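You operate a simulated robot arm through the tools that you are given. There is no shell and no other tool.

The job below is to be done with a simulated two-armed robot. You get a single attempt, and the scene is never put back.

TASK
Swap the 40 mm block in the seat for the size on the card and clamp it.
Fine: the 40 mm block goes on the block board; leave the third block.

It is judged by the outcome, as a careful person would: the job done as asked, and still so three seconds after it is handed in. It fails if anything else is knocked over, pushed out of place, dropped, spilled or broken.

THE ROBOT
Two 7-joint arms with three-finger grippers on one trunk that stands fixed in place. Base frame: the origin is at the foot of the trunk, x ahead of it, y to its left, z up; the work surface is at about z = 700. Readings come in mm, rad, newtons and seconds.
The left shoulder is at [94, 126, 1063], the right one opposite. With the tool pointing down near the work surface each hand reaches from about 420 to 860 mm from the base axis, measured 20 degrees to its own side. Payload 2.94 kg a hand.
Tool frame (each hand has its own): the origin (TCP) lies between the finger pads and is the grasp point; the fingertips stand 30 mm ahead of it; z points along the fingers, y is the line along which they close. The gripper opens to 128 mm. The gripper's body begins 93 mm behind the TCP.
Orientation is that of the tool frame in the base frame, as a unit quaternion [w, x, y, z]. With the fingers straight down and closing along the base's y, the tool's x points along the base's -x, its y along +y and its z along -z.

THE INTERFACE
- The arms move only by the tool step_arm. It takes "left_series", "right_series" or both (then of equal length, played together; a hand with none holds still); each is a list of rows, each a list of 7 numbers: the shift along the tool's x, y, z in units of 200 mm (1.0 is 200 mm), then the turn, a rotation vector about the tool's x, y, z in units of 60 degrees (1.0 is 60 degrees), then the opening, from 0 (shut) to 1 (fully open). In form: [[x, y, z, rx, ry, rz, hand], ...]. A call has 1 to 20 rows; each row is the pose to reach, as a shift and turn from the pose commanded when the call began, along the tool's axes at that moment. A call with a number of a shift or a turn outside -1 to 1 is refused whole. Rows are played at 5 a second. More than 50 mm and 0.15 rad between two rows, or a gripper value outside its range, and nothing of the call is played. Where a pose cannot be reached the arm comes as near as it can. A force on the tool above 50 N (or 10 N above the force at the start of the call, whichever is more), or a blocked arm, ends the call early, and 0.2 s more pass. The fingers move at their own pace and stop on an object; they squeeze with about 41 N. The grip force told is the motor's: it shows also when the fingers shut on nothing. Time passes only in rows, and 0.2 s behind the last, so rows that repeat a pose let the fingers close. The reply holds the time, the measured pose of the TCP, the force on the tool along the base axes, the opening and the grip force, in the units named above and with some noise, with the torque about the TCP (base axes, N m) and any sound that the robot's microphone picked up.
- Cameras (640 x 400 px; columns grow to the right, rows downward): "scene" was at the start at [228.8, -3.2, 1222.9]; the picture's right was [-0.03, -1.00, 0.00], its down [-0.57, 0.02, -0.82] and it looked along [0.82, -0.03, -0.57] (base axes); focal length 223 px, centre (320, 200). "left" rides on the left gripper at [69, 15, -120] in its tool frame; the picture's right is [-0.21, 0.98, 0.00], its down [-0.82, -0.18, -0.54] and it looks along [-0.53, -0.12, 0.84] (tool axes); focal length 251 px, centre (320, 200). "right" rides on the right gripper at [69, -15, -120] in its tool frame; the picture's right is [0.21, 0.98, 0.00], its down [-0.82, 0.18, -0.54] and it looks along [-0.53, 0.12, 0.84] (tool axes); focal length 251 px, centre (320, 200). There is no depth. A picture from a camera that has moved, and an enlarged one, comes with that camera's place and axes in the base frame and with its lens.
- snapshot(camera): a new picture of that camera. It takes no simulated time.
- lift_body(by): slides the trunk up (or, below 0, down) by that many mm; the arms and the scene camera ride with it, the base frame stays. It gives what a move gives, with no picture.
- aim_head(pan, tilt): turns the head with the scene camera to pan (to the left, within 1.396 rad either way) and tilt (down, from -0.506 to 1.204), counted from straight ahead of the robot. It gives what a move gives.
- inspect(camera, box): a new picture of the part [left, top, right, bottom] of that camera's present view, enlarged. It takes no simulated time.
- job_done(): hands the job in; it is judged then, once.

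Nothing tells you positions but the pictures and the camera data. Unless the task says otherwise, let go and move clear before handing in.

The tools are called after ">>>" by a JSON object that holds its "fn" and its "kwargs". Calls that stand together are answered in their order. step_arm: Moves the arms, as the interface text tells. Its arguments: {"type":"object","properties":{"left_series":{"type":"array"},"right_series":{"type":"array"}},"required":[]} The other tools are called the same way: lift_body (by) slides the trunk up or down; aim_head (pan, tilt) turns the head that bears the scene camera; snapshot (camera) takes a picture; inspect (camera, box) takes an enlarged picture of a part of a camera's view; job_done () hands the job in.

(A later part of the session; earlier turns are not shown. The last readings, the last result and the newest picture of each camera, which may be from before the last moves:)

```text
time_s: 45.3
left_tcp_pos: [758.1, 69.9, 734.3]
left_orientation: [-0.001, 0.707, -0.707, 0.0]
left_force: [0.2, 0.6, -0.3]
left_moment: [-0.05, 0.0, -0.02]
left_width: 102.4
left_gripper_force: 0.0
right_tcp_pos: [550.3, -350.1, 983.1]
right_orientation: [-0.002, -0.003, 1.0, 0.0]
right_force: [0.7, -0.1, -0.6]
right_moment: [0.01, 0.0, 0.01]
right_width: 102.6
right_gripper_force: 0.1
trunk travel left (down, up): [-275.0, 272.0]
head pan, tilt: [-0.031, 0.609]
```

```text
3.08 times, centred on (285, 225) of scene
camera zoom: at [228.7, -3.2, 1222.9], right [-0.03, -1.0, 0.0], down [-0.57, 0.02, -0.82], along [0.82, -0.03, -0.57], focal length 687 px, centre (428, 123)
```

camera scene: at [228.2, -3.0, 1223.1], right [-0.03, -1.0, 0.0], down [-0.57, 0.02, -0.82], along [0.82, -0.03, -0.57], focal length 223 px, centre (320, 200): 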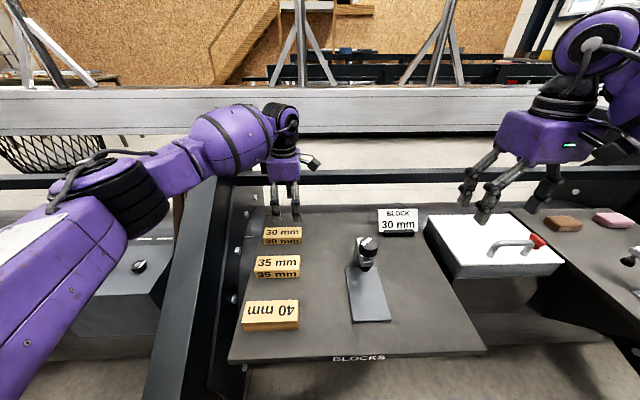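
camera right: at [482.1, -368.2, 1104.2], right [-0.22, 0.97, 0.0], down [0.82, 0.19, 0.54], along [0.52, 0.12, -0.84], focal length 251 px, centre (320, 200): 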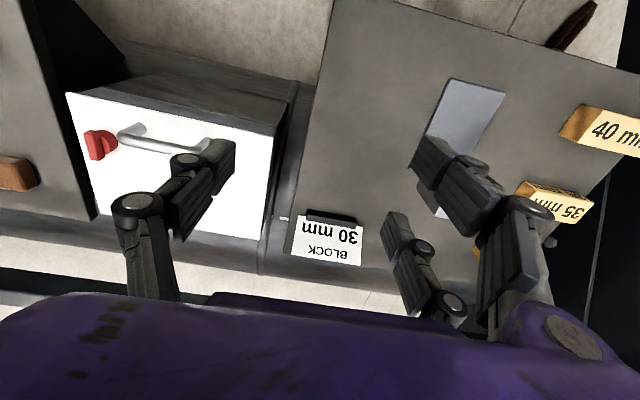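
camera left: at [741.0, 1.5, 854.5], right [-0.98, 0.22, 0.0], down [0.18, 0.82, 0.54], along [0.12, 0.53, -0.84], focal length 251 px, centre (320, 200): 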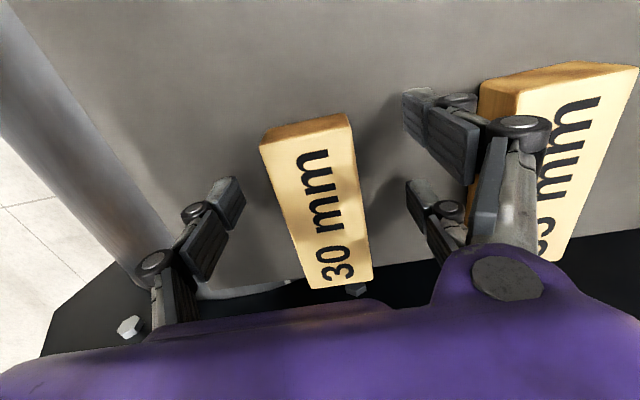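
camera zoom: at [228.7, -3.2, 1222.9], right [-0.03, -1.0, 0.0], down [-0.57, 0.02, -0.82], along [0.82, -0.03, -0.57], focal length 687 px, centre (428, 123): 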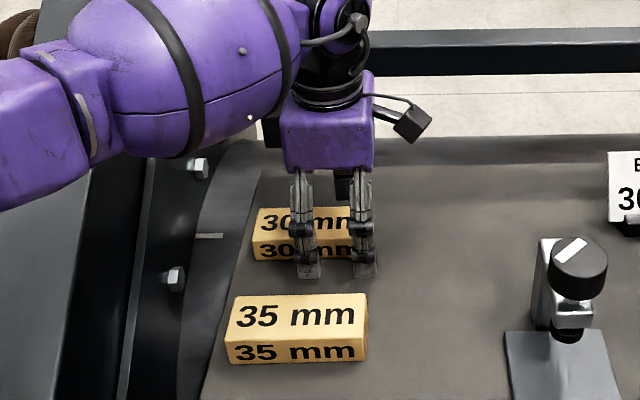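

>>> {"fn": "step_arm", "kwargs": {"left_series": [[0, 0, -0.015, 0, 0, 0, 0.6], [0, 0, -0.015, 0, 0, 0, 0.45], [0, 0, -0.015, 0, 0, 0, 0.3], [0, 0, -0.015, 0, 0, 0, 0], [0, 0, -0.015, 0, 0, 0, 0]]}}

>>> {"fn": "snapshot", "kwargs": {"camera": "left"}}

>>> {"fn": "inspect", "kwargs": {"camera": "scene", "box": [230, 160, 340, 290]}}

```text
time_s: 46.5
left_tcp_pos: [758.2, 69.6, 740.2]
left_orientation: [0.0, 0.707, -0.707, 0.001]
left_force: [-0.3, 0.4, -0.1]
left_moment: [-0.04, 0.04, -0.04]
left_width: 49.1
left_gripper_force: 41.1
right_tcp_pos: [550.3, -351.3, 983.2]
right_orientation: [-0.002, -0.003, 1.0, -0.001]
right_force: [-0.3, -0.9, 0.0]
right_moment: [0.03, 0.01, -0.03]
right_width: 102.4
right_gripper_force: 0.0
trunk travel left (down, up): [-275.0, 272.0]
head pan, tilt: [-0.031, 0.609]
```

```text
taken
camera left: at [741.2, 1.5, 858.9], right [-0.98, 0.21, 0.0], down [0.18, 0.82, 0.54], along [0.12, 0.53, -0.84], focal length 251 px, centre (320, 200)
```

left: 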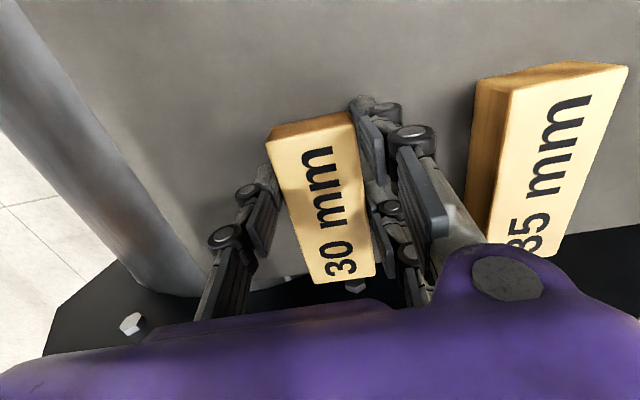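

```text
3.08 times, centred on (285, 225) of scene
camera zoom: at [228.7, -3.2, 1222.9], right [-0.03, -1.0, 0.0], down [-0.57, 0.02, -0.82], along [0.82, -0.03, -0.57], focal length 687 px, centre (428, 123)
```

zoom: 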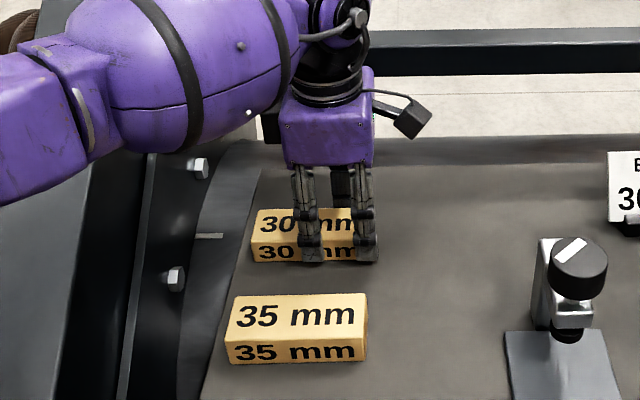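

The left hand holds the 30 mm block (49 mm width). I'll lift it well clear and carry it back and around to the front of the seat, turning it to lie along x.

>>> {"fn": "step_arm", "kwargs": {"left_series": [[0, 0, -0.1, 0, 0, 0, 0], [0, 0, -0.3, 0, 0, 0, 0], [0, 0, -0.5, 0, 0, 0, 0], [0, 0.18, -0.5, 0, 0, 0, 0], [0, 0.36, -0.5, 0, 0, 0, 0], [0, 0.54, -0.5, 0, 0, 0, 0], [0, 0.72, -0.5, 0, 0, 0, 0], [0, 0.9, -0.5, 0, 0, 0, 0], [0, 0.9, -0.5, 0, 0, 0, 0]]}}

>>> {"fn": "snapshot", "kwargs": {"camera": "scene"}}

>>> {"fn": "snapshot", "kwargs": {"camera": "left"}}

```text
time_s: 48.5
left_tcp_pos: [578.5, 72.9, 842.4]
left_orientation: [0.001, -0.707, 0.707, 0.0]
left_force: [-0.5, -0.6, -1.9]
left_moment: [-0.07, 0.01, -0.01]
left_width: 49.2
left_gripper_force: 41.0
right_tcp_pos: [552.9, -350.2, 984.0]
right_orientation: [-0.002, -0.003, 1.0, 0.0]
right_force: [0.4, -0.4, 0.0]
right_moment: [-0.01, -0.01, 0.02]
right_width: 102.5
right_gripper_force: 0.0
trunk travel left (down, up): [-275.0, 272.0]
head pan, tilt: [-0.031, 0.609]
```

```text
taken
camera scene: at [229.1, -3.2, 1222.8], right [-0.03, -1.0, 0.0], down [-0.57, 0.02, -0.82], along [0.82, -0.03, -0.57], focal length 223 px, centre (320, 200)
```

scene: 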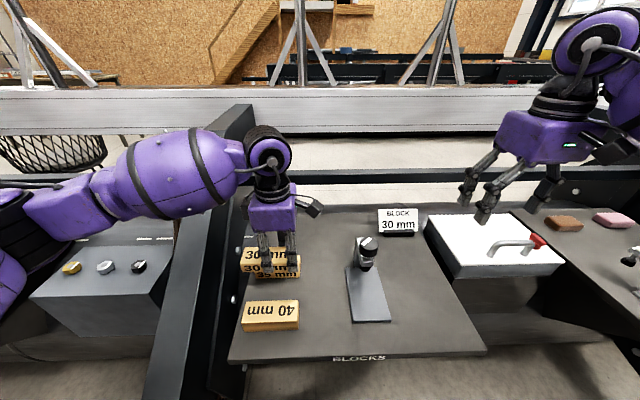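

```text
taken
camera left: at [562.0, 3.5, 960.4], right [-0.98, 0.21, 0.0], down [0.18, 0.82, 0.54], along [0.12, 0.53, -0.84], focal length 251 px, centre (320, 200)
```

left: 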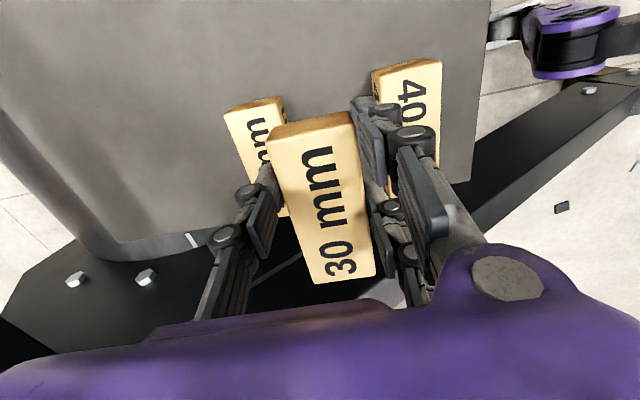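

>>> {"fn": "step_arm", "kwargs": {"left_series": [[0.031, 0.08, 0, 0, 0, 0.125, 0], [0.0625, 0.159, 0, 0, 0, 0.25, 0], [0.094, 0.238, 0, 0, 0, 0.375, 0], [0.125, 0.3175, 0, 0, 0, 0.5, 0], [0.156, 0.397, 0, 0, 0, 0.625, 0], [0.1875, 0.476, 0, 0, 0, 0.75, 0], [0.219, 0.556, 0, 0, 0, 0.875, 0], [0.25, 0.635, 0, 0, 0, 1.0, 0], [0.25, 0.635, 0, 0, 0, 1.0, 0]]}}

>>> {"fn": "snapshot", "kwargs": {"camera": "scene"}}

```text
time_s: 50.5
left_tcp_pos: [450.1, 23.3, 838.7]
left_orientation: [0.001, -0.258, 0.966, -0.001]
left_force: [-0.1, 0.5, -1.1]
left_moment: [0.0, 0.02, -0.01]
left_width: 49.3
left_gripper_force: 40.9
right_tcp_pos: [551.9, -351.6, 983.8]
right_orientation: [-0.002, -0.004, 1.0, -0.001]
right_force: [-0.2, -0.1, -0.1]
right_moment: [-0.03, 0.01, 0.02]
right_width: 102.5
right_gripper_force: 0.1
trunk travel left (down, up): [-275.0, 272.0]
head pan, tilt: [-0.031, 0.609]
```

```text
taken
camera scene: at [228.9, -3.1, 1222.9], right [-0.03, -1.0, 0.0], down [-0.57, 0.02, -0.82], along [0.82, -0.03, -0.57], focal length 223 px, centre (320, 200)
```

scene: 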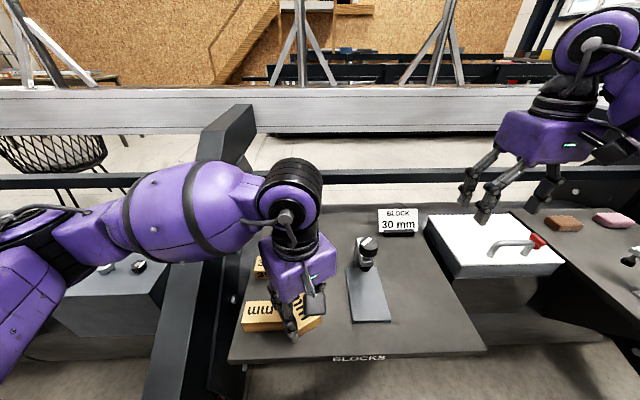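

>>> {"fn": "step_arm", "kwargs": {"left_series": [[0.065, -0.11, 0, 0, 0, 0.0833, 0], [0.13, -0.22, 0, 0, 0, 0.1667, 0], [0.195, -0.33, 0, 0, 0, 0.25, 0], [0.26, -0.44, 0, 0, 0, 0.3333, 0], [0.326, -0.55, 0, 0, 0, 0.4167, 0], [0.391, -0.6575, 0, 0, 0, 0.5, 0], [0.391, -0.6575, 0, 0, 0, 0.5, 0]]}}

>>> {"fn": "snapshot", "kwargs": {"camera": "scene"}}

>>> {"fn": "snapshot", "kwargs": {"camera": "left"}}

>>> {"fn": "inspect", "kwargs": {"camera": "right", "box": [340, 0, 640, 240]}}

```text
time_s: 52.1
left_tcp_pos: [450.2, -133.7, 839.1]
left_orientation: [0.001, 0.001, 1.0, 0.0]
left_force: [-0.2, -0.9, -0.9]
left_moment: [-0.04, 0.05, -0.01]
left_width: 49.1
left_gripper_force: 41.2
right_tcp_pos: [551.7, -351.5, 984.7]
right_orientation: [-0.001, -0.003, 1.0, 0.0]
right_force: [0.9, 0.5, -0.5]
right_moment: [-0.02, 0.02, 0.0]
right_width: 102.5
right_gripper_force: 0.1
trunk travel left (down, up): [-275.0, 272.0]
head pan, tilt: [-0.031, 0.609]
```

```text
taken
camera scene: at [228.9, -2.9, 1222.9], right [-0.03, -1.0, 0.0], down [-0.57, 0.02, -0.82], along [0.82, -0.03, -0.57], focal length 223 px, centre (320, 200)
```

scene: 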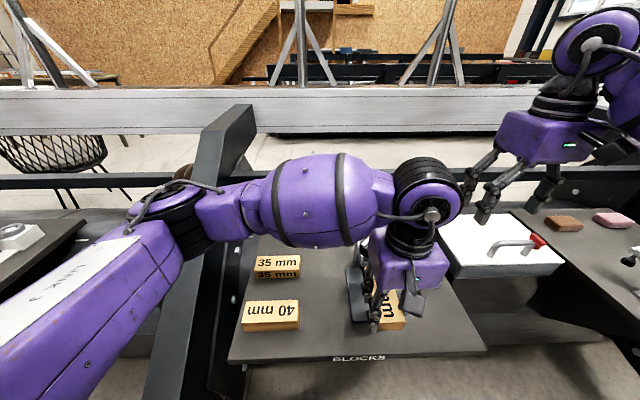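

```text
taken
camera left: at [380.4, -117.6, 958.2], right [0.22, 0.98, 0.0], down [0.82, -0.18, 0.54], along [0.53, -0.12, -0.84], focal length 251 px, centre (320, 200)
```

left: 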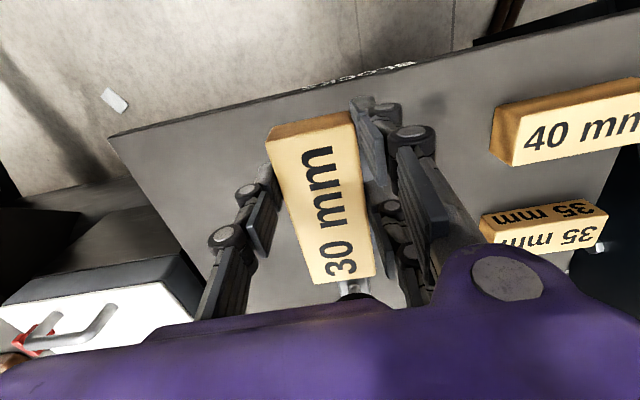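

```text
1.67 times, centred on (490, 120) of right
camera zoom: at [483.1, -366.8, 1104.0], right [-0.22, 0.98, 0.0], down [0.82, 0.19, 0.54], along [0.52, 0.12, -0.84], focal length 419 px, centre (37, 333)
```

zoom: 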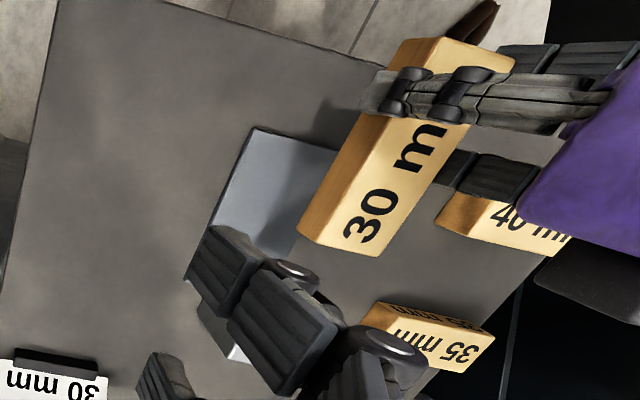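

The 30 mm block is aligned in front of the seat. I'll lower it to just above the plate before sliding it in under the raised foot.

>>> {"fn": "step_arm", "kwargs": {"left_series": [[0, 0.005, 0.15, 0, 0, 0, 0], [0, 0.01, 0.3, 0, 0, 0, 0], [0, 0.01, 0.4, 0, 0, 0, 0], [0, 0.01, 0.435, 0, 0, 0, 0], [0, 0.01, 0.435, 0, 0, 0, 0]]}}

>>> {"fn": "inspect", "kwargs": {"camera": "right", "box": [340, 0, 640, 240]}}

>>> {"fn": "inspect", "kwargs": {"camera": "scene", "box": [320, 220, 450, 360]}}

>>> {"fn": "snapshot", "kwargs": {"camera": "left"}}

```text
time_s: 53.3
left_tcp_pos: [450.5, -129.5, 751.1]
left_orientation: [0.001, 0.0, 1.0, 0.0]
left_force: [-0.5, 0.1, 0.3]
left_moment: [-0.02, 0.06, 0.0]
left_width: 49.1
left_gripper_force: 41.2
right_tcp_pos: [550.4, -351.3, 982.6]
right_orientation: [-0.001, -0.004, 1.0, -0.001]
right_force: [-0.4, 0.2, -0.9]
right_moment: [-0.04, -0.02, 0.04]
right_width: 102.5
right_gripper_force: 0.1
trunk travel left (down, up): [-275.0, 272.0]
head pan, tilt: [-0.031, 0.609]
```

```text
1.67 times, centred on (490, 120) of right
camera zoom: at [483.1, -367.0, 1103.9], right [-0.22, 0.98, 0.0], down [0.82, 0.19, 0.54], along [0.52, 0.12, -0.84], focal length 419 px, centre (37, 333)
```

zoom: 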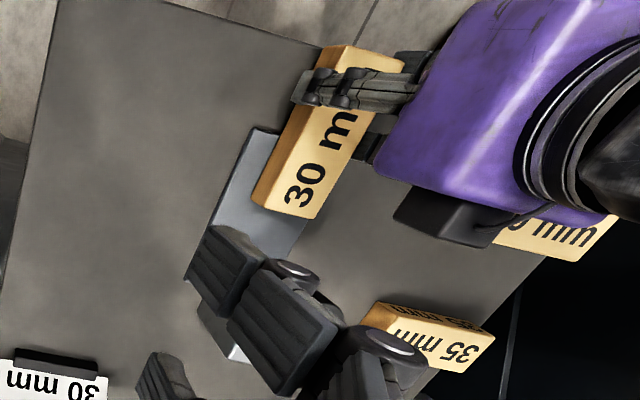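

```text
2.86 times, centred on (385, 290) of scene
camera zoom: at [228.9, -3.1, 1222.9], right [-0.03, -1.0, 0.0], down [-0.57, 0.02, -0.82], along [0.82, -0.03, -0.57], focal length 638 px, centre (134, -57)
```

zoom: 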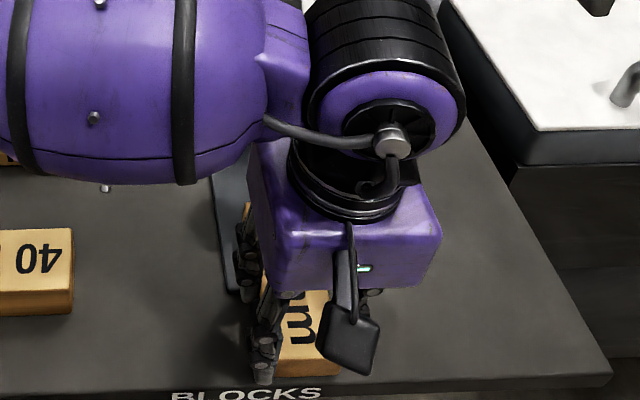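

```text
taken
camera left: at [380.1, -113.8, 870.5], right [0.21, 0.98, 0.0], down [0.82, -0.18, 0.54], along [0.53, -0.12, -0.84], focal length 251 px, centre (320, 200)
```

left: 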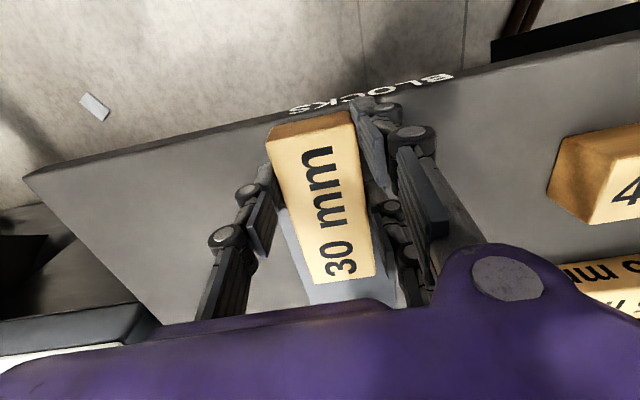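

The block sits just above the plate, centred on the seat (y about -129), with about 10 mm to spare under the foot. I'll slide it in 85 mm.

>>> {"fn": "step_arm", "kwargs": {"left_series": [[-0.07, 0, 0, 0, 0, 0, 0], [-0.15, 0, 0, 0, 0, 0, 0], [-0.23, 0, 0, 0, 0, 0, 0], [-0.31, 0, 0, 0, 0, 0, 0], [-0.37, 0, 0, 0, 0, 0, 0], [-0.42, 0, 0, 0, 0, 0, 0], [-0.42, 0, 0, 0, 0, 0, 0]]}}

>>> {"fn": "inspect", "kwargs": {"camera": "right", "box": [340, 0, 640, 240]}}

>>> {"fn": "inspect", "kwargs": {"camera": "scene", "box": [320, 220, 450, 360]}}

>>> {"fn": "snapshot", "kwargs": {"camera": "left"}}

```text
time_s: 54.9
left_tcp_pos: [536.3, -129.5, 752.8]
left_orientation: [0.0, 0.0, 1.0, 0.0]
left_force: [0.4, 0.1, 0.4]
left_moment: [0.01, 0.04, 0.02]
left_width: 49.1
left_gripper_force: 40.7
right_tcp_pos: [551.1, -350.8, 983.7]
right_orientation: [-0.002, -0.003, 1.0, -0.002]
right_force: [-0.1, 0.5, 0.3]
right_moment: [0.03, -0.01, -0.03]
right_width: 102.7
right_gripper_force: 0.2
trunk travel left (down, up): [-275.0, 272.0]
head pan, tilt: [-0.031, 0.609]
```

```text
1.67 times, centred on (490, 120) of right
camera zoom: at [483.0, -367.0, 1103.9], right [-0.22, 0.98, 0.0], down [0.82, 0.19, 0.54], along [0.52, 0.12, -0.84], focal length 419 px, centre (37, 333)
```

zoom: 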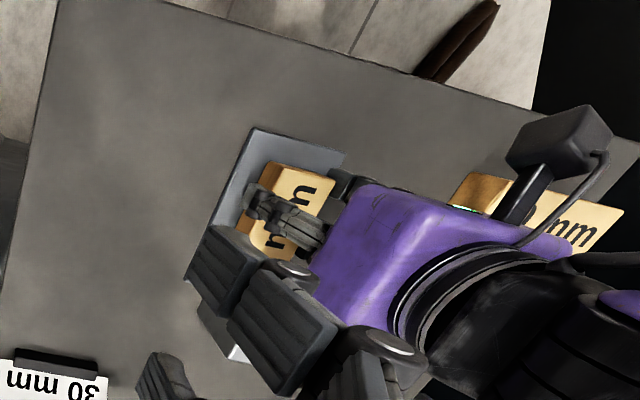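

```text
2.86 times, centred on (385, 290) of scene
camera zoom: at [228.8, -3.2, 1222.9], right [-0.03, -1.0, 0.0], down [-0.57, 0.02, -0.82], along [0.82, -0.03, -0.57], focal length 638 px, centre (134, -57)
```

zoom: 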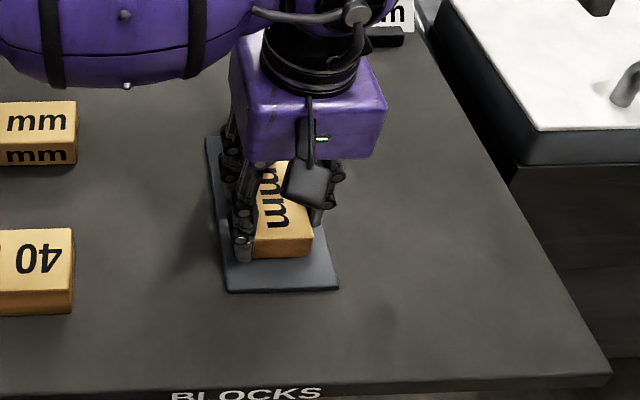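

```text
taken
camera left: at [465.1, -114.5, 872.2], right [0.21, 0.98, 0.0], down [0.82, -0.18, 0.54], along [0.53, -0.12, -0.84], focal length 251 px, centre (320, 200)
```

left: 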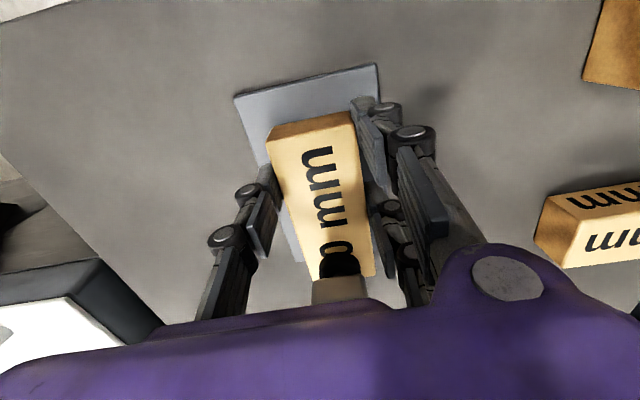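

>>> {"fn": "inspect", "kwargs": {"camera": "left", "box": [225, 50, 395, 160]}}

>>> {"fn": "inspect", "kwargs": {"camera": "scene", "box": [355, 280, 405, 325]}}

```text
3.64 times, centred on (310, 105) of left
camera zoom: at [465.1, -114.5, 872.2], right [0.21, 0.98, 0.0], down [0.82, -0.18, 0.54], along [0.53, -0.12, -0.84], focal length 914 px, centre (356, 546)
```

zoom: 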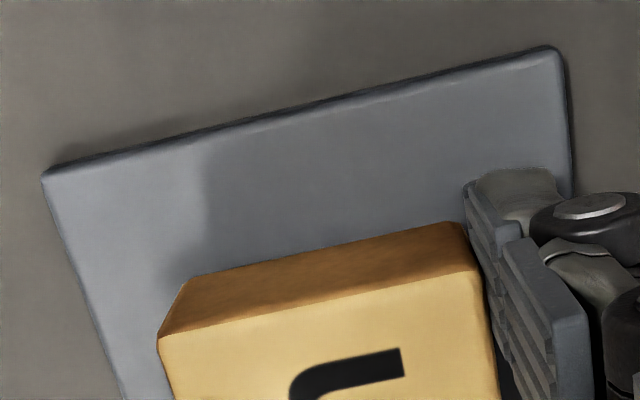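

```text
8.89 times, centred on (380, 302) of scene
camera zoom: at [228.8, -3.2, 1222.9], right [-0.03, -1.0, 0.0], down [-0.57, 0.02, -0.82], along [0.82, -0.03, -0.57], focal length 1986 px, centre (-213, -711)
```

zoom: 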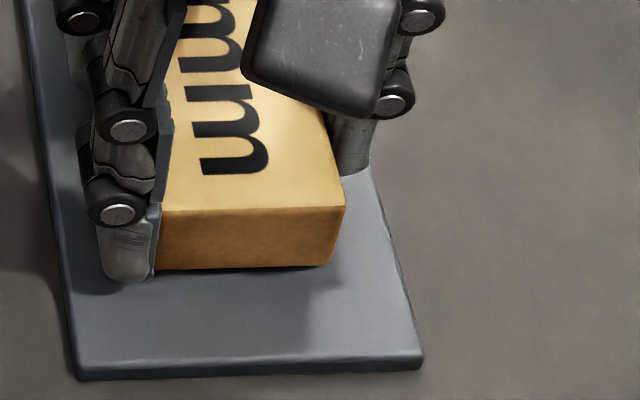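

The block's near end is at x about 505.5 (the old one was at about 504) and centred at y about -130. I'll shift it back 1.5 mm and lower it onto the plate in small steps.

>>> {"fn": "step_arm", "kwargs": {"left_series": [[0.0075, 0, 0, 0, 0, 0, 0], [0.0075, 0, 0.007, 0, 0, 0, 0], [0.0075, 0, 0.014, 0, 0, 0, 0], [0.0075, 0, 0.014, 0, 0, 0, 0]]}}

```text
time_s: 55.9
left_tcp_pos: [533.1, -130.5, 749.7]
left_orientation: [0.0, 0.0, 1.0, 0.0]
left_force: [0.5, -0.2, -1.8]
left_moment: [0.0, 0.06, 0.0]
left_width: 48.9
left_gripper_force: 41.1
right_tcp_pos: [551.0, -350.5, 983.6]
right_orientation: [-0.001, -0.003, 1.0, -0.001]
right_force: [0.3, 0.6, -0.5]
right_moment: [0.05, 0.04, -0.03]
right_width: 102.3
right_gripper_force: 0.1
trunk travel left (down, up): [-275.0, 272.0]
head pan, tilt: [-0.031, 0.609]
```

>>> {"fn": "step_arm", "kwargs": {"left_series": [[0, 0, 0.004, 0, 0, 0, 0], [0, 0, 0.008, 0, 0, 0, 0], [0, 0, 0.008, 0, 0, 0, 0]]}}

```text
time_s: 56.7
left_tcp_pos: [533.0, -131.0, 749.6]
left_orientation: [0.0, 0.0, 1.0, 0.001]
left_force: [0.9, -0.4, -0.5]
left_moment: [-0.01, 0.05, -0.03]
left_width: 49.0
left_gripper_force: 40.4
right_tcp_pos: [551.2, -352.1, 983.6]
right_orientation: [-0.002, -0.003, 1.0, -0.001]
right_force: [-0.8, 0.8, 0.7]
right_moment: [-0.03, 0.02, -0.03]
right_width: 102.3
right_gripper_force: 0.0
trunk travel left (down, up): [-275.0, 272.0]
head pan, tilt: [-0.031, 0.609]
```

>>> {"fn": "step_arm", "kwargs": {"left_series": [[0, 0, 0.004, 0, 0, 0, 0], [0, 0, 0.008, 0, 0, 0, 0], [0, 0, 0.008, 0, 0, 0, 0]]}}

```text
time_s: 57.5
left_tcp_pos: [531.9, -129.9, 747.0]
left_orientation: [0.003, 0.0, 1.0, 0.0]
left_force: [-0.9, 1.4, 5.6]
left_moment: [0.15, 0.26, -0.04]
left_width: 49.2
left_gripper_force: 41.0
right_tcp_pos: [550.6, -351.9, 983.1]
right_orientation: [-0.002, -0.003, 1.0, -0.001]
right_force: [-0.3, 0.3, 0.3]
right_moment: [-0.05, 0.0, -0.01]
right_width: 102.3
right_gripper_force: 0.1
trunk travel left (down, up): [-275.0, 272.0]
head pan, tilt: [-0.031, 0.609]
```

The block is seated on the plate (5.6 N of contact). I'll release it and take the left hand straight up.

>>> {"fn": "step_arm", "kwargs": {"left_series": [[0, 0, -0.004, 0, 0, 0, 0.4], [0, 0, -0.004, 0, 0, 0, 0.5], [0, 0, -0.004, 0, 0, 0, 0.6], [0, 0, -0.004, 0, 0, 0, 0.65], [0, 0, -0.004, 0, 0, 0, 0.65], [0, 0, -0.1, 0, 0, 0, 0.65], [0, 0, -0.3, 0, 0, 0, 0.65], [0, 0, -0.5, 0, 0, 0, 0.65], [0, 0, -0.7, 0, 0, 0, 0.65]]}}

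>>> {"fn": "snapshot", "kwargs": {"camera": "left"}}

>>> {"fn": "inspect", "kwargs": {"camera": "right", "box": [340, 0, 640, 240]}}

```text
time_s: 59.5
left_tcp_pos: [533.4, -132.4, 888.8]
left_orientation: [0.001, 0.0, 1.0, 0.0]
left_force: [-0.8, 0.2, 0.3]
left_moment: [-0.01, -0.01, 0.03]
left_width: 83.3
left_gripper_force: 0.1
right_tcp_pos: [549.6, -351.8, 983.1]
right_orientation: [-0.002, -0.004, 1.0, -0.002]
right_force: [0.7, 1.0, -0.1]
right_moment: [0.0, -0.01, -0.01]
right_width: 102.2
right_gripper_force: 0.1
trunk travel left (down, up): [-275.0, 272.0]
head pan, tilt: [-0.031, 0.609]
```

```text
taken
camera left: at [462.1, -116.3, 1007.1], right [0.21, 0.98, 0.0], down [0.82, -0.18, 0.54], along [0.53, -0.12, -0.84], focal length 251 px, centre (320, 200)
```

left: 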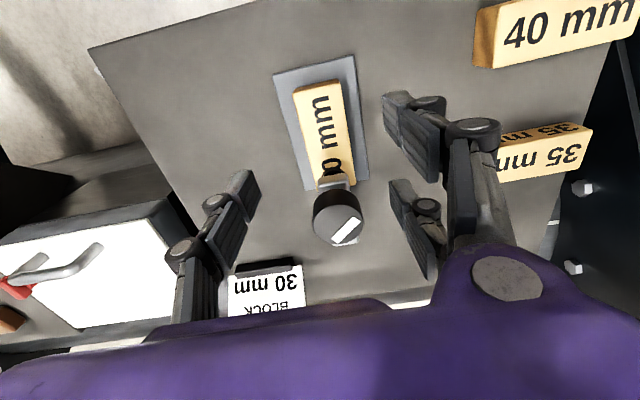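

```text
1.67 times, centred on (490, 120) of right
camera zoom: at [482.5, -367.2, 1104.2], right [-0.22, 0.98, 0.0], down [0.82, 0.19, 0.54], along [0.53, 0.12, -0.84], focal length 419 px, centre (37, 333)
```

zoom: 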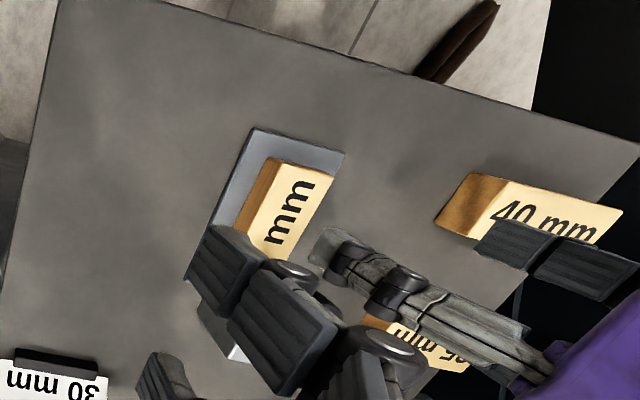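

The 30 mm block lies square in the seat under the raised foot. I'll clear the left hand away to its own side, then bring the right hand back to the knob.

>>> {"fn": "step_arm", "kwargs": {"left_series": [[0, 0.15, -0.1, 0, 0, 0, 0.65], [0, 0.31, -0.2, 0, 0, 0, 0.65], [0, 0.47, -0.3, 0, 0, 0, 0.65], [0, 0.63, -0.4, 0, 0, 0, 0.65], [0, 0.79, -0.45, 0, 0, 0, 0.65], [0, 0.95, -0.5, 0, 0, 0, 0.65]]}}

>>> {"fn": "step_arm", "kwargs": {"left_series": [[0, 0.16, -0.05, 0, 0, 0, 0.65], [0, 0.32, -0.1, 0, 0, 0, 0.65], [0, 0.48, -0.15, 0, 0, 0, 0.65], [0, 0.64, -0.2, 0, 0, 0, 0.65], [0, 0.8, -0.25, 0, 0, 0, 0.65], [0, 0.95, -0.3, 0, 0, 0, 0.65]], "right_series": [[-0.04, 0.16, 0.02, 0, 0, 0, 1], [-0.08, 0.32, 0.04, 0, 0, 0, 1], [-0.12, 0.48, 0.06, 0, 0, 0, 1], [-0.16, 0.64, 0.08, 0, 0, 0, 1], [-0.2, 0.8, 0.1, 0, 0, 0, 1], [-0.24, 0.95, 0.12, 0, 0, 0, 1]]}}

>>> {"fn": "snapshot", "kwargs": {"camera": "scene"}}

>>> {"fn": "snapshot", "kwargs": {"camera": "right"}}

```text
time_s: 60.9
left_tcp_pos: [529.1, 60.6, 987.9]
left_orientation: [0.001, 0.0, 1.0, 0.001]
left_force: [0.1, 0.5, -0.2]
left_moment: [-0.03, 0.02, 0.01]
left_width: 83.3
left_gripper_force: 0.1
right_tcp_pos: [550.6, -350.8, 983.8]
right_orientation: [-0.001, -0.003, 1.0, -0.001]
right_force: [-0.5, 1.2, 0.8]
right_moment: [-0.03, -0.01, 0.01]
right_width: 102.5
right_gripper_force: 0.1
trunk travel left (down, up): [-275.0, 272.0]
head pan, tilt: [-0.031, 0.609]
```

```text
time_s: 62.3
left_tcp_pos: [529.2, 251.4, 1047.3]
left_orientation: [0.001, 0.0, 1.0, 0.0]
left_force: [-0.7, 0.0, -0.1]
left_moment: [-0.02, -0.07, 0.01]
left_width: 83.1
left_gripper_force: 0.1
right_tcp_pos: [594.6, -158.1, 962.3]
right_orientation: [-0.001, -0.004, 1.0, -0.001]
right_force: [0.2, -0.2, -1.0]
right_moment: [-0.03, 0.01, 0.01]
right_width: 128.3
right_gripper_force: 0.1
trunk travel left (down, up): [-275.0, 272.0]
head pan, tilt: [-0.031, 0.609]
```

```text
taken
camera scene: at [228.6, -2.3, 1223.0], right [-0.03, -1.0, 0.0], down [-0.57, 0.02, -0.82], along [0.82, -0.03, -0.57], focal length 223 px, centre (320, 200)
```

scene: 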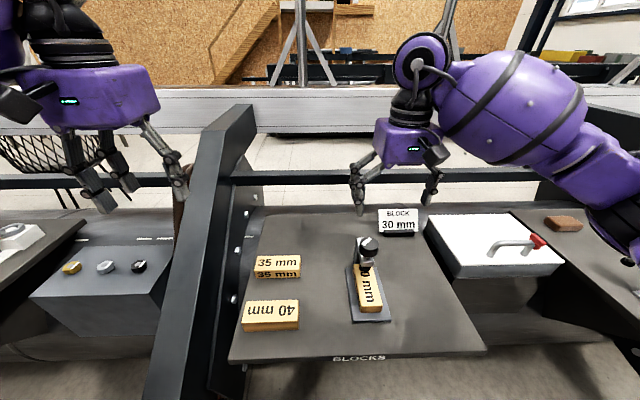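

```text
taken
camera right: at [527.2, -173.9, 1083.1], right [-0.22, 0.98, 0.0], down [0.82, 0.19, 0.54], along [0.53, 0.12, -0.84], focal length 251 px, centre (320, 200)
```

right: 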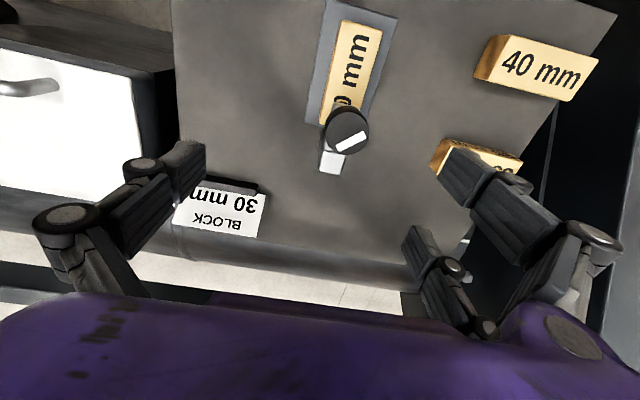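

The right hand is back near the knob and the left is clear. I'll centre over the knob, lower and grip.

>>> {"fn": "step_arm", "kwargs": {"right_series": [[0, 0.06, 0.1, 0, 0, 0, 1], [0, 0.1285, 0.2, 0, 0, 0, 1], [0, 0.1285, 0.4, 0, 0, 0, 1], [0, 0.1285, 0.5, 0, 0, 0, 1], [0, 0.1285, 0.583, 0, 0, 0, 1], [0, 0.1285, 0.583, 0, 0, 0, 1]]}}

>>> {"fn": "inspect", "kwargs": {"camera": "scene", "box": [310, 180, 430, 280]}}

>>> {"fn": "snapshot", "kwargs": {"camera": "right"}}

```text
time_s: 63.7
left_tcp_pos: [529.6, 250.4, 1047.0]
left_orientation: [0.0, 0.0, 1.0, 0.0]
left_force: [-0.3, -0.8, 0.0]
left_moment: [0.04, 0.03, 0.01]
left_width: 83.2
left_gripper_force: 0.1
right_tcp_pos: [595.5, -133.0, 843.7]
right_orientation: [-0.002, -0.002, 1.0, 0.0]
right_force: [0.8, 0.5, -0.5]
right_moment: [-0.01, 0.03, 0.06]
right_width: 127.9
right_gripper_force: 0.0
trunk travel left (down, up): [-275.0, 272.0]
head pan, tilt: [-0.031, 0.609]
```

```text
4.00 times, centred on (370, 230) of scene
camera zoom: at [228.6, -3.0, 1223.0], right [-0.03, -1.0, 0.0], down [-0.57, 0.02, -0.82], along [0.82, -0.03, -0.57], focal length 894 px, centre (120, 80)
```

zoom: 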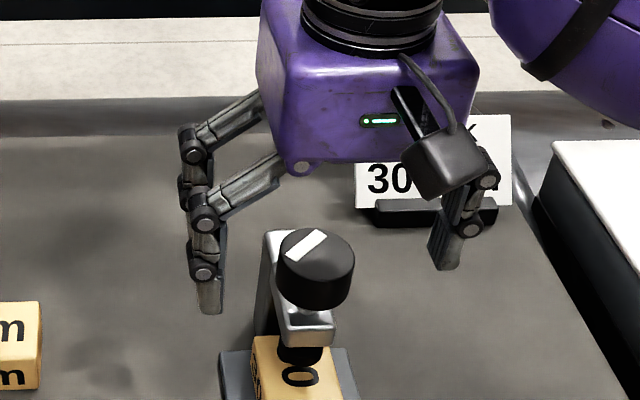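

```text
taken
camera right: at [527.8, -149.6, 963.3], right [-0.22, 0.98, 0.0], down [0.82, 0.19, 0.54], along [0.52, 0.12, -0.84], focal length 251 px, centre (320, 200)
```

right: 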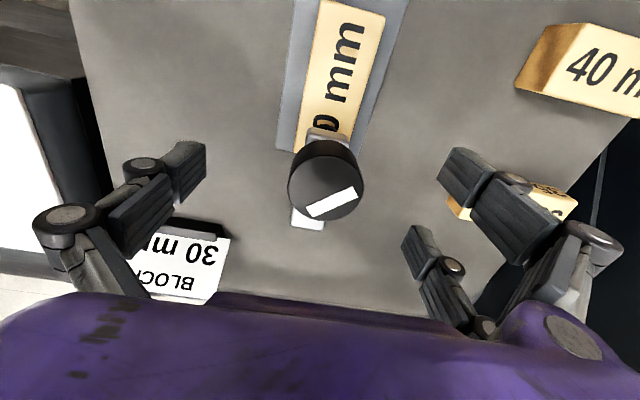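

>>> {"fn": "step_arm", "kwargs": {"right_series": [[-0.0075, -0.005, 0, 0, 0, 0, 0.6], [-0.0075, -0.005, 0, 0, 0, 0, 0.45], [-0.0075, -0.005, 0, 0, 0, 0, 0.3], [-0.0075, -0.005, 0, 0, 0, 0, 0], [-0.0075, -0.005, 0, 0, 0, 0, 0]]}}

>>> {"fn": "snapshot", "kwargs": {"camera": "right"}}

```text
time_s: 64.9
left_tcp_pos: [529.8, 250.6, 1045.9]
left_orientation: [0.001, 0.0, 1.0, 0.0]
left_force: [-0.5, -0.8, 0.0]
left_moment: [-0.01, -0.02, -0.04]
left_width: 83.2
left_gripper_force: 0.0
right_tcp_pos: [598.7, -134.1, 843.0]
right_orientation: [-0.001, -0.003, 1.0, 0.0]
right_force: [6.5, 4.6, -0.6]
right_moment: [0.2, -0.34, 0.0]
right_width: 34.5
right_gripper_force: 45.2
trunk travel left (down, up): [-275.0, 272.0]
head pan, tilt: [-0.031, 0.609]
```

```text
taken
camera right: at [529.8, -150.2, 963.4], right [-0.22, 0.98, 0.0], down [0.82, 0.19, 0.54], along [0.53, 0.12, -0.84], focal length 251 px, centre (320, 200)
```

right: 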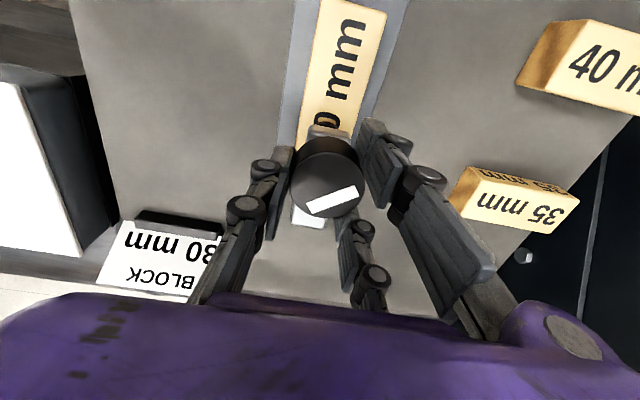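

The grip is clean with small forces. I'll make a first 60° clockwise (tightening) turn, letting the hand follow the screw down.

>>> {"fn": "step_arm", "kwargs": {"right_series": [[0.0014, 0.0042, 0.001, 0, 0, 0.125, 0], [0.0047, 0.0049, 0.002, 0, 0, 0.25, 0], [0.008, 0.006, 0.003, 0, 0, 0.375, 0], [0.011, 0.0075, 0.004, 0, 0, 0.5, 0], [0.0138, 0.0094, 0.005, 0, 0, 0.625, 0], [0.0164, 0.0116, 0.006, 0, 0, 0.75, 0], [0.0186, 0.0142, 0.007, 0, 0, 0.875, 0], [0.0205, 0.017, 0.0083, 0, 0, 1.0, 0], [0.0205, 0.017, 0.0083, 0, 0, 1.0, 0]]}}

>>> {"fn": "snapshot", "kwargs": {"camera": "right"}}

>>> {"fn": "inspect", "kwargs": {"camera": "scene", "box": [330, 210, 410, 290]}}

```text
time_s: 66.9
left_tcp_pos: [528.6, 249.9, 1046.8]
left_orientation: [0.0, 0.0, 1.0, 0.0]
left_force: [-0.1, -0.2, -0.3]
left_moment: [0.0, 0.0, -0.01]
left_width: 83.3
left_gripper_force: 0.0
right_tcp_pos: [594.1, -133.1, 841.4]
right_orientation: [0.0, 0.498, 0.867, -0.001]
right_force: [8.3, 1.3, 4.2]
right_moment: [0.37, -0.46, -0.05]
right_width: 34.3
right_gripper_force: 44.9
trunk travel left (down, up): [-275.0, 272.0]
head pan, tilt: [-0.031, 0.609]
```

```text
taken
camera right: at [547.4, -80.4, 961.3], right [0.74, 0.68, 0.0], down [0.57, -0.62, 0.54], along [0.36, -0.4, -0.84], focal length 251 px, centre (320, 200)
```

right: 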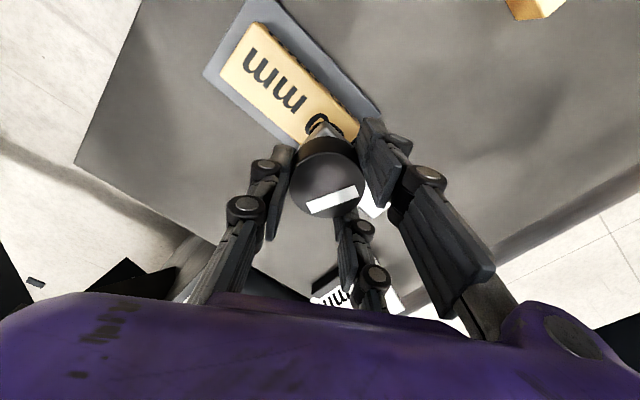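

```text
5.00 times, centred on (370, 250) of scene
camera zoom: at [229.2, -3.1, 1222.8], right [-0.03, -1.0, 0.0], down [-0.57, 0.02, -0.82], along [0.82, -0.03, -0.57], focal length 1117 px, centre (70, -50)
```

zoom: 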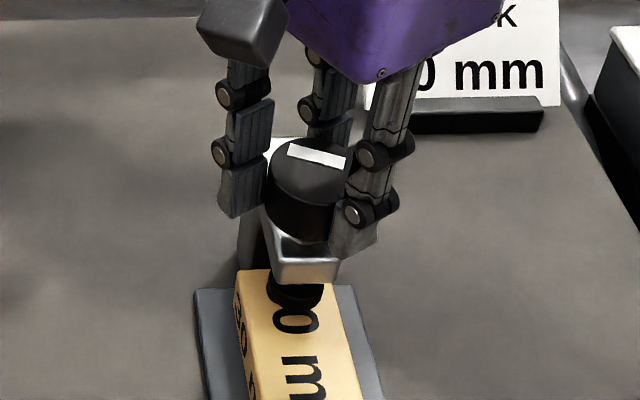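

The screw turns smoothly. I'll run a full ratchet cycle: turn another 60°, open slightly, swing back 60° and re-grip.

>>> {"fn": "step_arm", "kwargs": {"right_series": [[0.0014, 0.0042, 0.001, 0, 0, 0.125, 0], [0.0047, 0.0049, 0.002, 0, 0, 0.25, 0], [0.008, 0.006, 0.003, 0, 0, 0.375, 0], [0.011, 0.0075, 0.004, 0, 0, 0.5, 0], [0.0138, 0.0094, 0.005, 0, 0, 0.625, 0], [0.0164, 0.0116, 0.006, 0, 0, 0.75, 0], [0.0186, 0.0142, 0.007, 0, 0, 0.875, 0], [0.0205, 0.017, 0.0083, 0, 0, 1.0, 0], [0.0205, 0.017, 0.0083, 0, 0, 1.0, 0.47], [0.0205, 0.017, 0.0083, 0, 0, 1.0, 0.47], [0.0186, 0.0142, 0.0083, 0, 0, 0.875, 0.47], [0.0164, 0.0116, 0.0083, 0, 0, 0.75, 0.47], [0.0138, 0.0094, 0.0083, 0, 0, 0.625, 0.47], [0.011, 0.0075, 0.0083, 0, 0, 0.5, 0.47], [0.008, 0.006, 0.0083, 0, 0, 0.375, 0.47], [0.0047, 0.0049, 0.0083, 0, 0, 0.25, 0.47], [0.0014, 0.0042, 0.0083, 0, 0, 0.125, 0.47], [-0.002, 0.004, 0.0083, 0, 0, 0, 0.47], [-0.002, 0.004, 0.0083, 0, 0, 0, 0], [-0.002, 0.004, 0.0083, 0, 0, 0, 0]]}}

>>> {"fn": "snapshot", "kwargs": {"camera": "right"}}

>>> {"fn": "inspect", "kwargs": {"camera": "scene", "box": [330, 210, 410, 290]}}

```text
time_s: 71.1
left_tcp_pos: [529.5, 250.2, 1046.7]
left_orientation: [0.0, -0.001, 1.0, -0.001]
left_force: [0.2, -0.3, 0.5]
left_moment: [0.02, -0.01, -0.02]
left_width: 83.2
left_gripper_force: 0.1
right_tcp_pos: [595.7, -132.6, 839.2]
right_orientation: [-0.001, 0.497, 0.868, -0.002]
right_force: [-2.3, -3.4, 1.1]
right_moment: [-0.2, 0.05, 0.01]
right_width: 34.4
right_gripper_force: 45.4
trunk travel left (down, up): [-275.0, 272.0]
head pan, tilt: [-0.031, 0.609]
```

```text
taken
camera right: at [547.2, -80.3, 959.4], right [0.73, 0.68, 0.0], down [0.57, -0.62, 0.54], along [0.36, -0.4, -0.84], focal length 251 px, centre (320, 200)
```

right: 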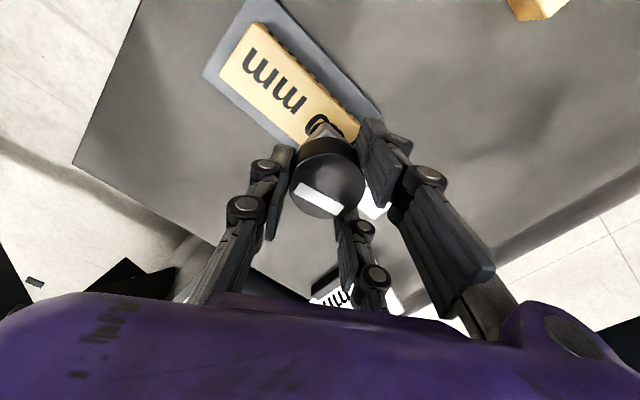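

```text
5.00 times, centred on (370, 250) of scene
camera zoom: at [228.6, -3.5, 1223.0], right [-0.03, -1.0, 0.0], down [-0.57, 0.02, -0.82], along [0.82, -0.03, -0.57], focal length 1117 px, centre (70, -50)
```

zoom: 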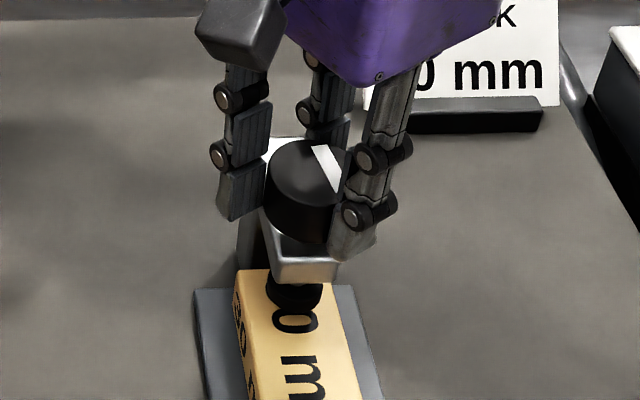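

The ratchet cycle works with low forces (120° done so far, about 14 mm of travel needed in all). I'll run two more cycles.

>>> {"fn": "step_arm", "kwargs": {"right_series": [[0.0034, 0.0002, 0.001, 0, 0, 0.125, 0], [0.0067, 0.0009, 0.002, 0, 0, 0.25, 0], [0.00995, 0.002, 0.003, 0, 0, 0.375, 0], [0.013, 0.0035, 0.004, 0, 0, 0.5, 0], [0.0158, 0.0054, 0.005, 0, 0, 0.625, 0], [0.0184, 0.0076, 0.006, 0, 0, 0.75, 0], [0.0206, 0.0102, 0.007, 0, 0, 0.875, 0], [0.0225, 0.013, 0.0083, 0, 0, 1.0, 0], [0.0225, 0.013, 0.0083, 0, 0, 1.0, 0.47], [0.0225, 0.013, 0.0083, 0, 0, 1.0, 0.47], [0.0206, 0.0102, 0.0083, 0, 0, 0.875, 0.47], [0.0184, 0.0076, 0.0083, 0, 0, 0.75, 0.47], [0.0158, 0.0054, 0.0083, 0, 0, 0.625, 0.47], [0.013, 0.0035, 0.0083, 0, 0, 0.5, 0.47], [0.00995, 0.002, 0.0083, 0, 0, 0.375, 0.47], [0.0067, 0.0009, 0.0083, 0, 0, 0.25, 0.47], [0.0034, 0.0002, 0.0083, 0, 0, 0.125, 0.47], [0, 0, 0.0083, 0, 0, 0, 0.47], [0, 0, 0.0083, 0, 0, 0, 0], [0, 0, 0.0083, 0, 0, 0, 0]]}}

>>> {"fn": "step_arm", "kwargs": {"right_series": [[0.0034, 0.0002, 0.001, 0, 0, 0.125, 0], [0.0067, 0.0009, 0.002, 0, 0, 0.25, 0], [0.00995, 0.002, 0.003, 0, 0, 0.375, 0], [0.013, 0.0035, 0.004, 0, 0, 0.5, 0], [0.0158, 0.0054, 0.005, 0, 0, 0.625, 0], [0.0184, 0.0076, 0.006, 0, 0, 0.75, 0], [0.0206, 0.0102, 0.007, 0, 0, 0.875, 0], [0.0225, 0.013, 0.0083, 0, 0, 1.0, 0], [0.0225, 0.013, 0.0083, 0, 0, 1.0, 0.47], [0.0225, 0.013, 0.0083, 0, 0, 1.0, 0.47], [0.0206, 0.0102, 0.0083, 0, 0, 0.875, 0.47], [0.0184, 0.0076, 0.0083, 0, 0, 0.75, 0.47], [0.0158, 0.0054, 0.0083, 0, 0, 0.625, 0.47], [0.013, 0.0035, 0.0083, 0, 0, 0.5, 0.47], [0.00995, 0.002, 0.0083, 0, 0, 0.375, 0.47], [0.0067, 0.0009, 0.0083, 0, 0, 0.25, 0.47], [0.0034, 0.0002, 0.0083, 0, 0, 0.125, 0.47], [0, 0, 0.0083, 0, 0, 0, 0.47], [0, 0, 0.0083, 0, 0, 0, 0], [0, 0, 0.0083, 0, 0, 0, 0]]}}

>>> {"fn": "snapshot", "kwargs": {"camera": "right"}}

>>> {"fn": "inspect", "kwargs": {"camera": "scene", "box": [330, 210, 410, 290]}}

```text
time_s: 75.3
left_tcp_pos: [528.5, 250.6, 1047.3]
left_orientation: [0.001, 0.0, 1.0, 0.0]
left_force: [1.0, 0.6, 0.3]
left_moment: [-0.02, 0.01, 0.0]
left_width: 83.3
left_gripper_force: 0.1
right_tcp_pos: [594.8, -132.8, 837.7]
right_orientation: [-0.001, 0.496, 0.868, -0.002]
right_force: [-6.4, -2.4, -1.2]
right_moment: [-0.1, 0.27, 0.03]
right_width: 34.5
right_gripper_force: 45.2
trunk travel left (down, up): [-275.0, 272.0]
head pan, tilt: [-0.031, 0.609]
```

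```text
time_s: 79.5
left_tcp_pos: [529.4, 249.9, 1047.7]
left_orientation: [0.001, 0.0, 1.0, 0.0]
left_force: [0.4, 0.4, 0.3]
left_moment: [-0.02, 0.03, -0.01]
left_width: 83.5
left_gripper_force: 0.0
right_tcp_pos: [594.7, -132.3, 835.8]
right_orientation: [-0.001, 0.497, 0.868, -0.002]
right_force: [-2.1, -1.2, -0.8]
right_moment: [-0.05, 0.09, 0.04]
right_width: 34.6
right_gripper_force: 45.3
trunk travel left (down, up): [-275.0, 272.0]
head pan, tilt: [-0.031, 0.609]
```

```text
taken
camera right: at [547.2, -80.4, 955.5], right [0.73, 0.68, 0.0], down [0.57, -0.62, 0.54], along [0.36, -0.4, -0.84], focal length 251 px, centre (320, 200)
```

right: 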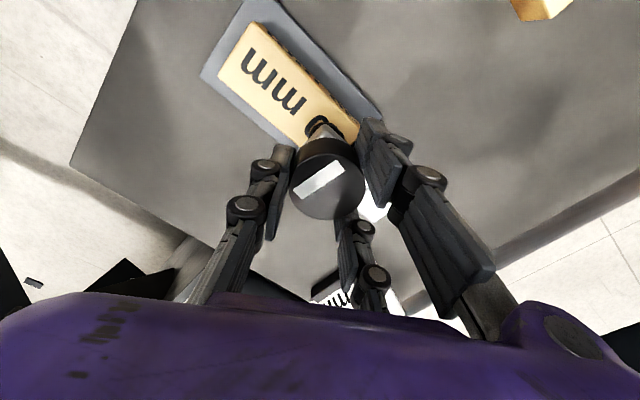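

```text
5.00 times, centred on (370, 250) of scene
camera zoom: at [228.6, -3.2, 1222.9], right [-0.03, -1.0, 0.0], down [-0.57, 0.02, -0.82], along [0.82, -0.03, -0.57], focal length 1117 px, centre (70, -50)
```

zoom: 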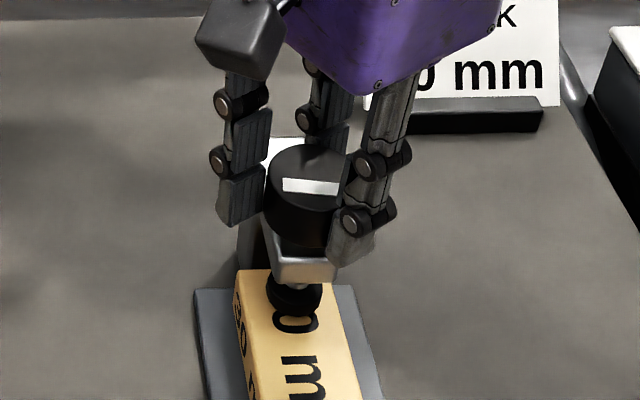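

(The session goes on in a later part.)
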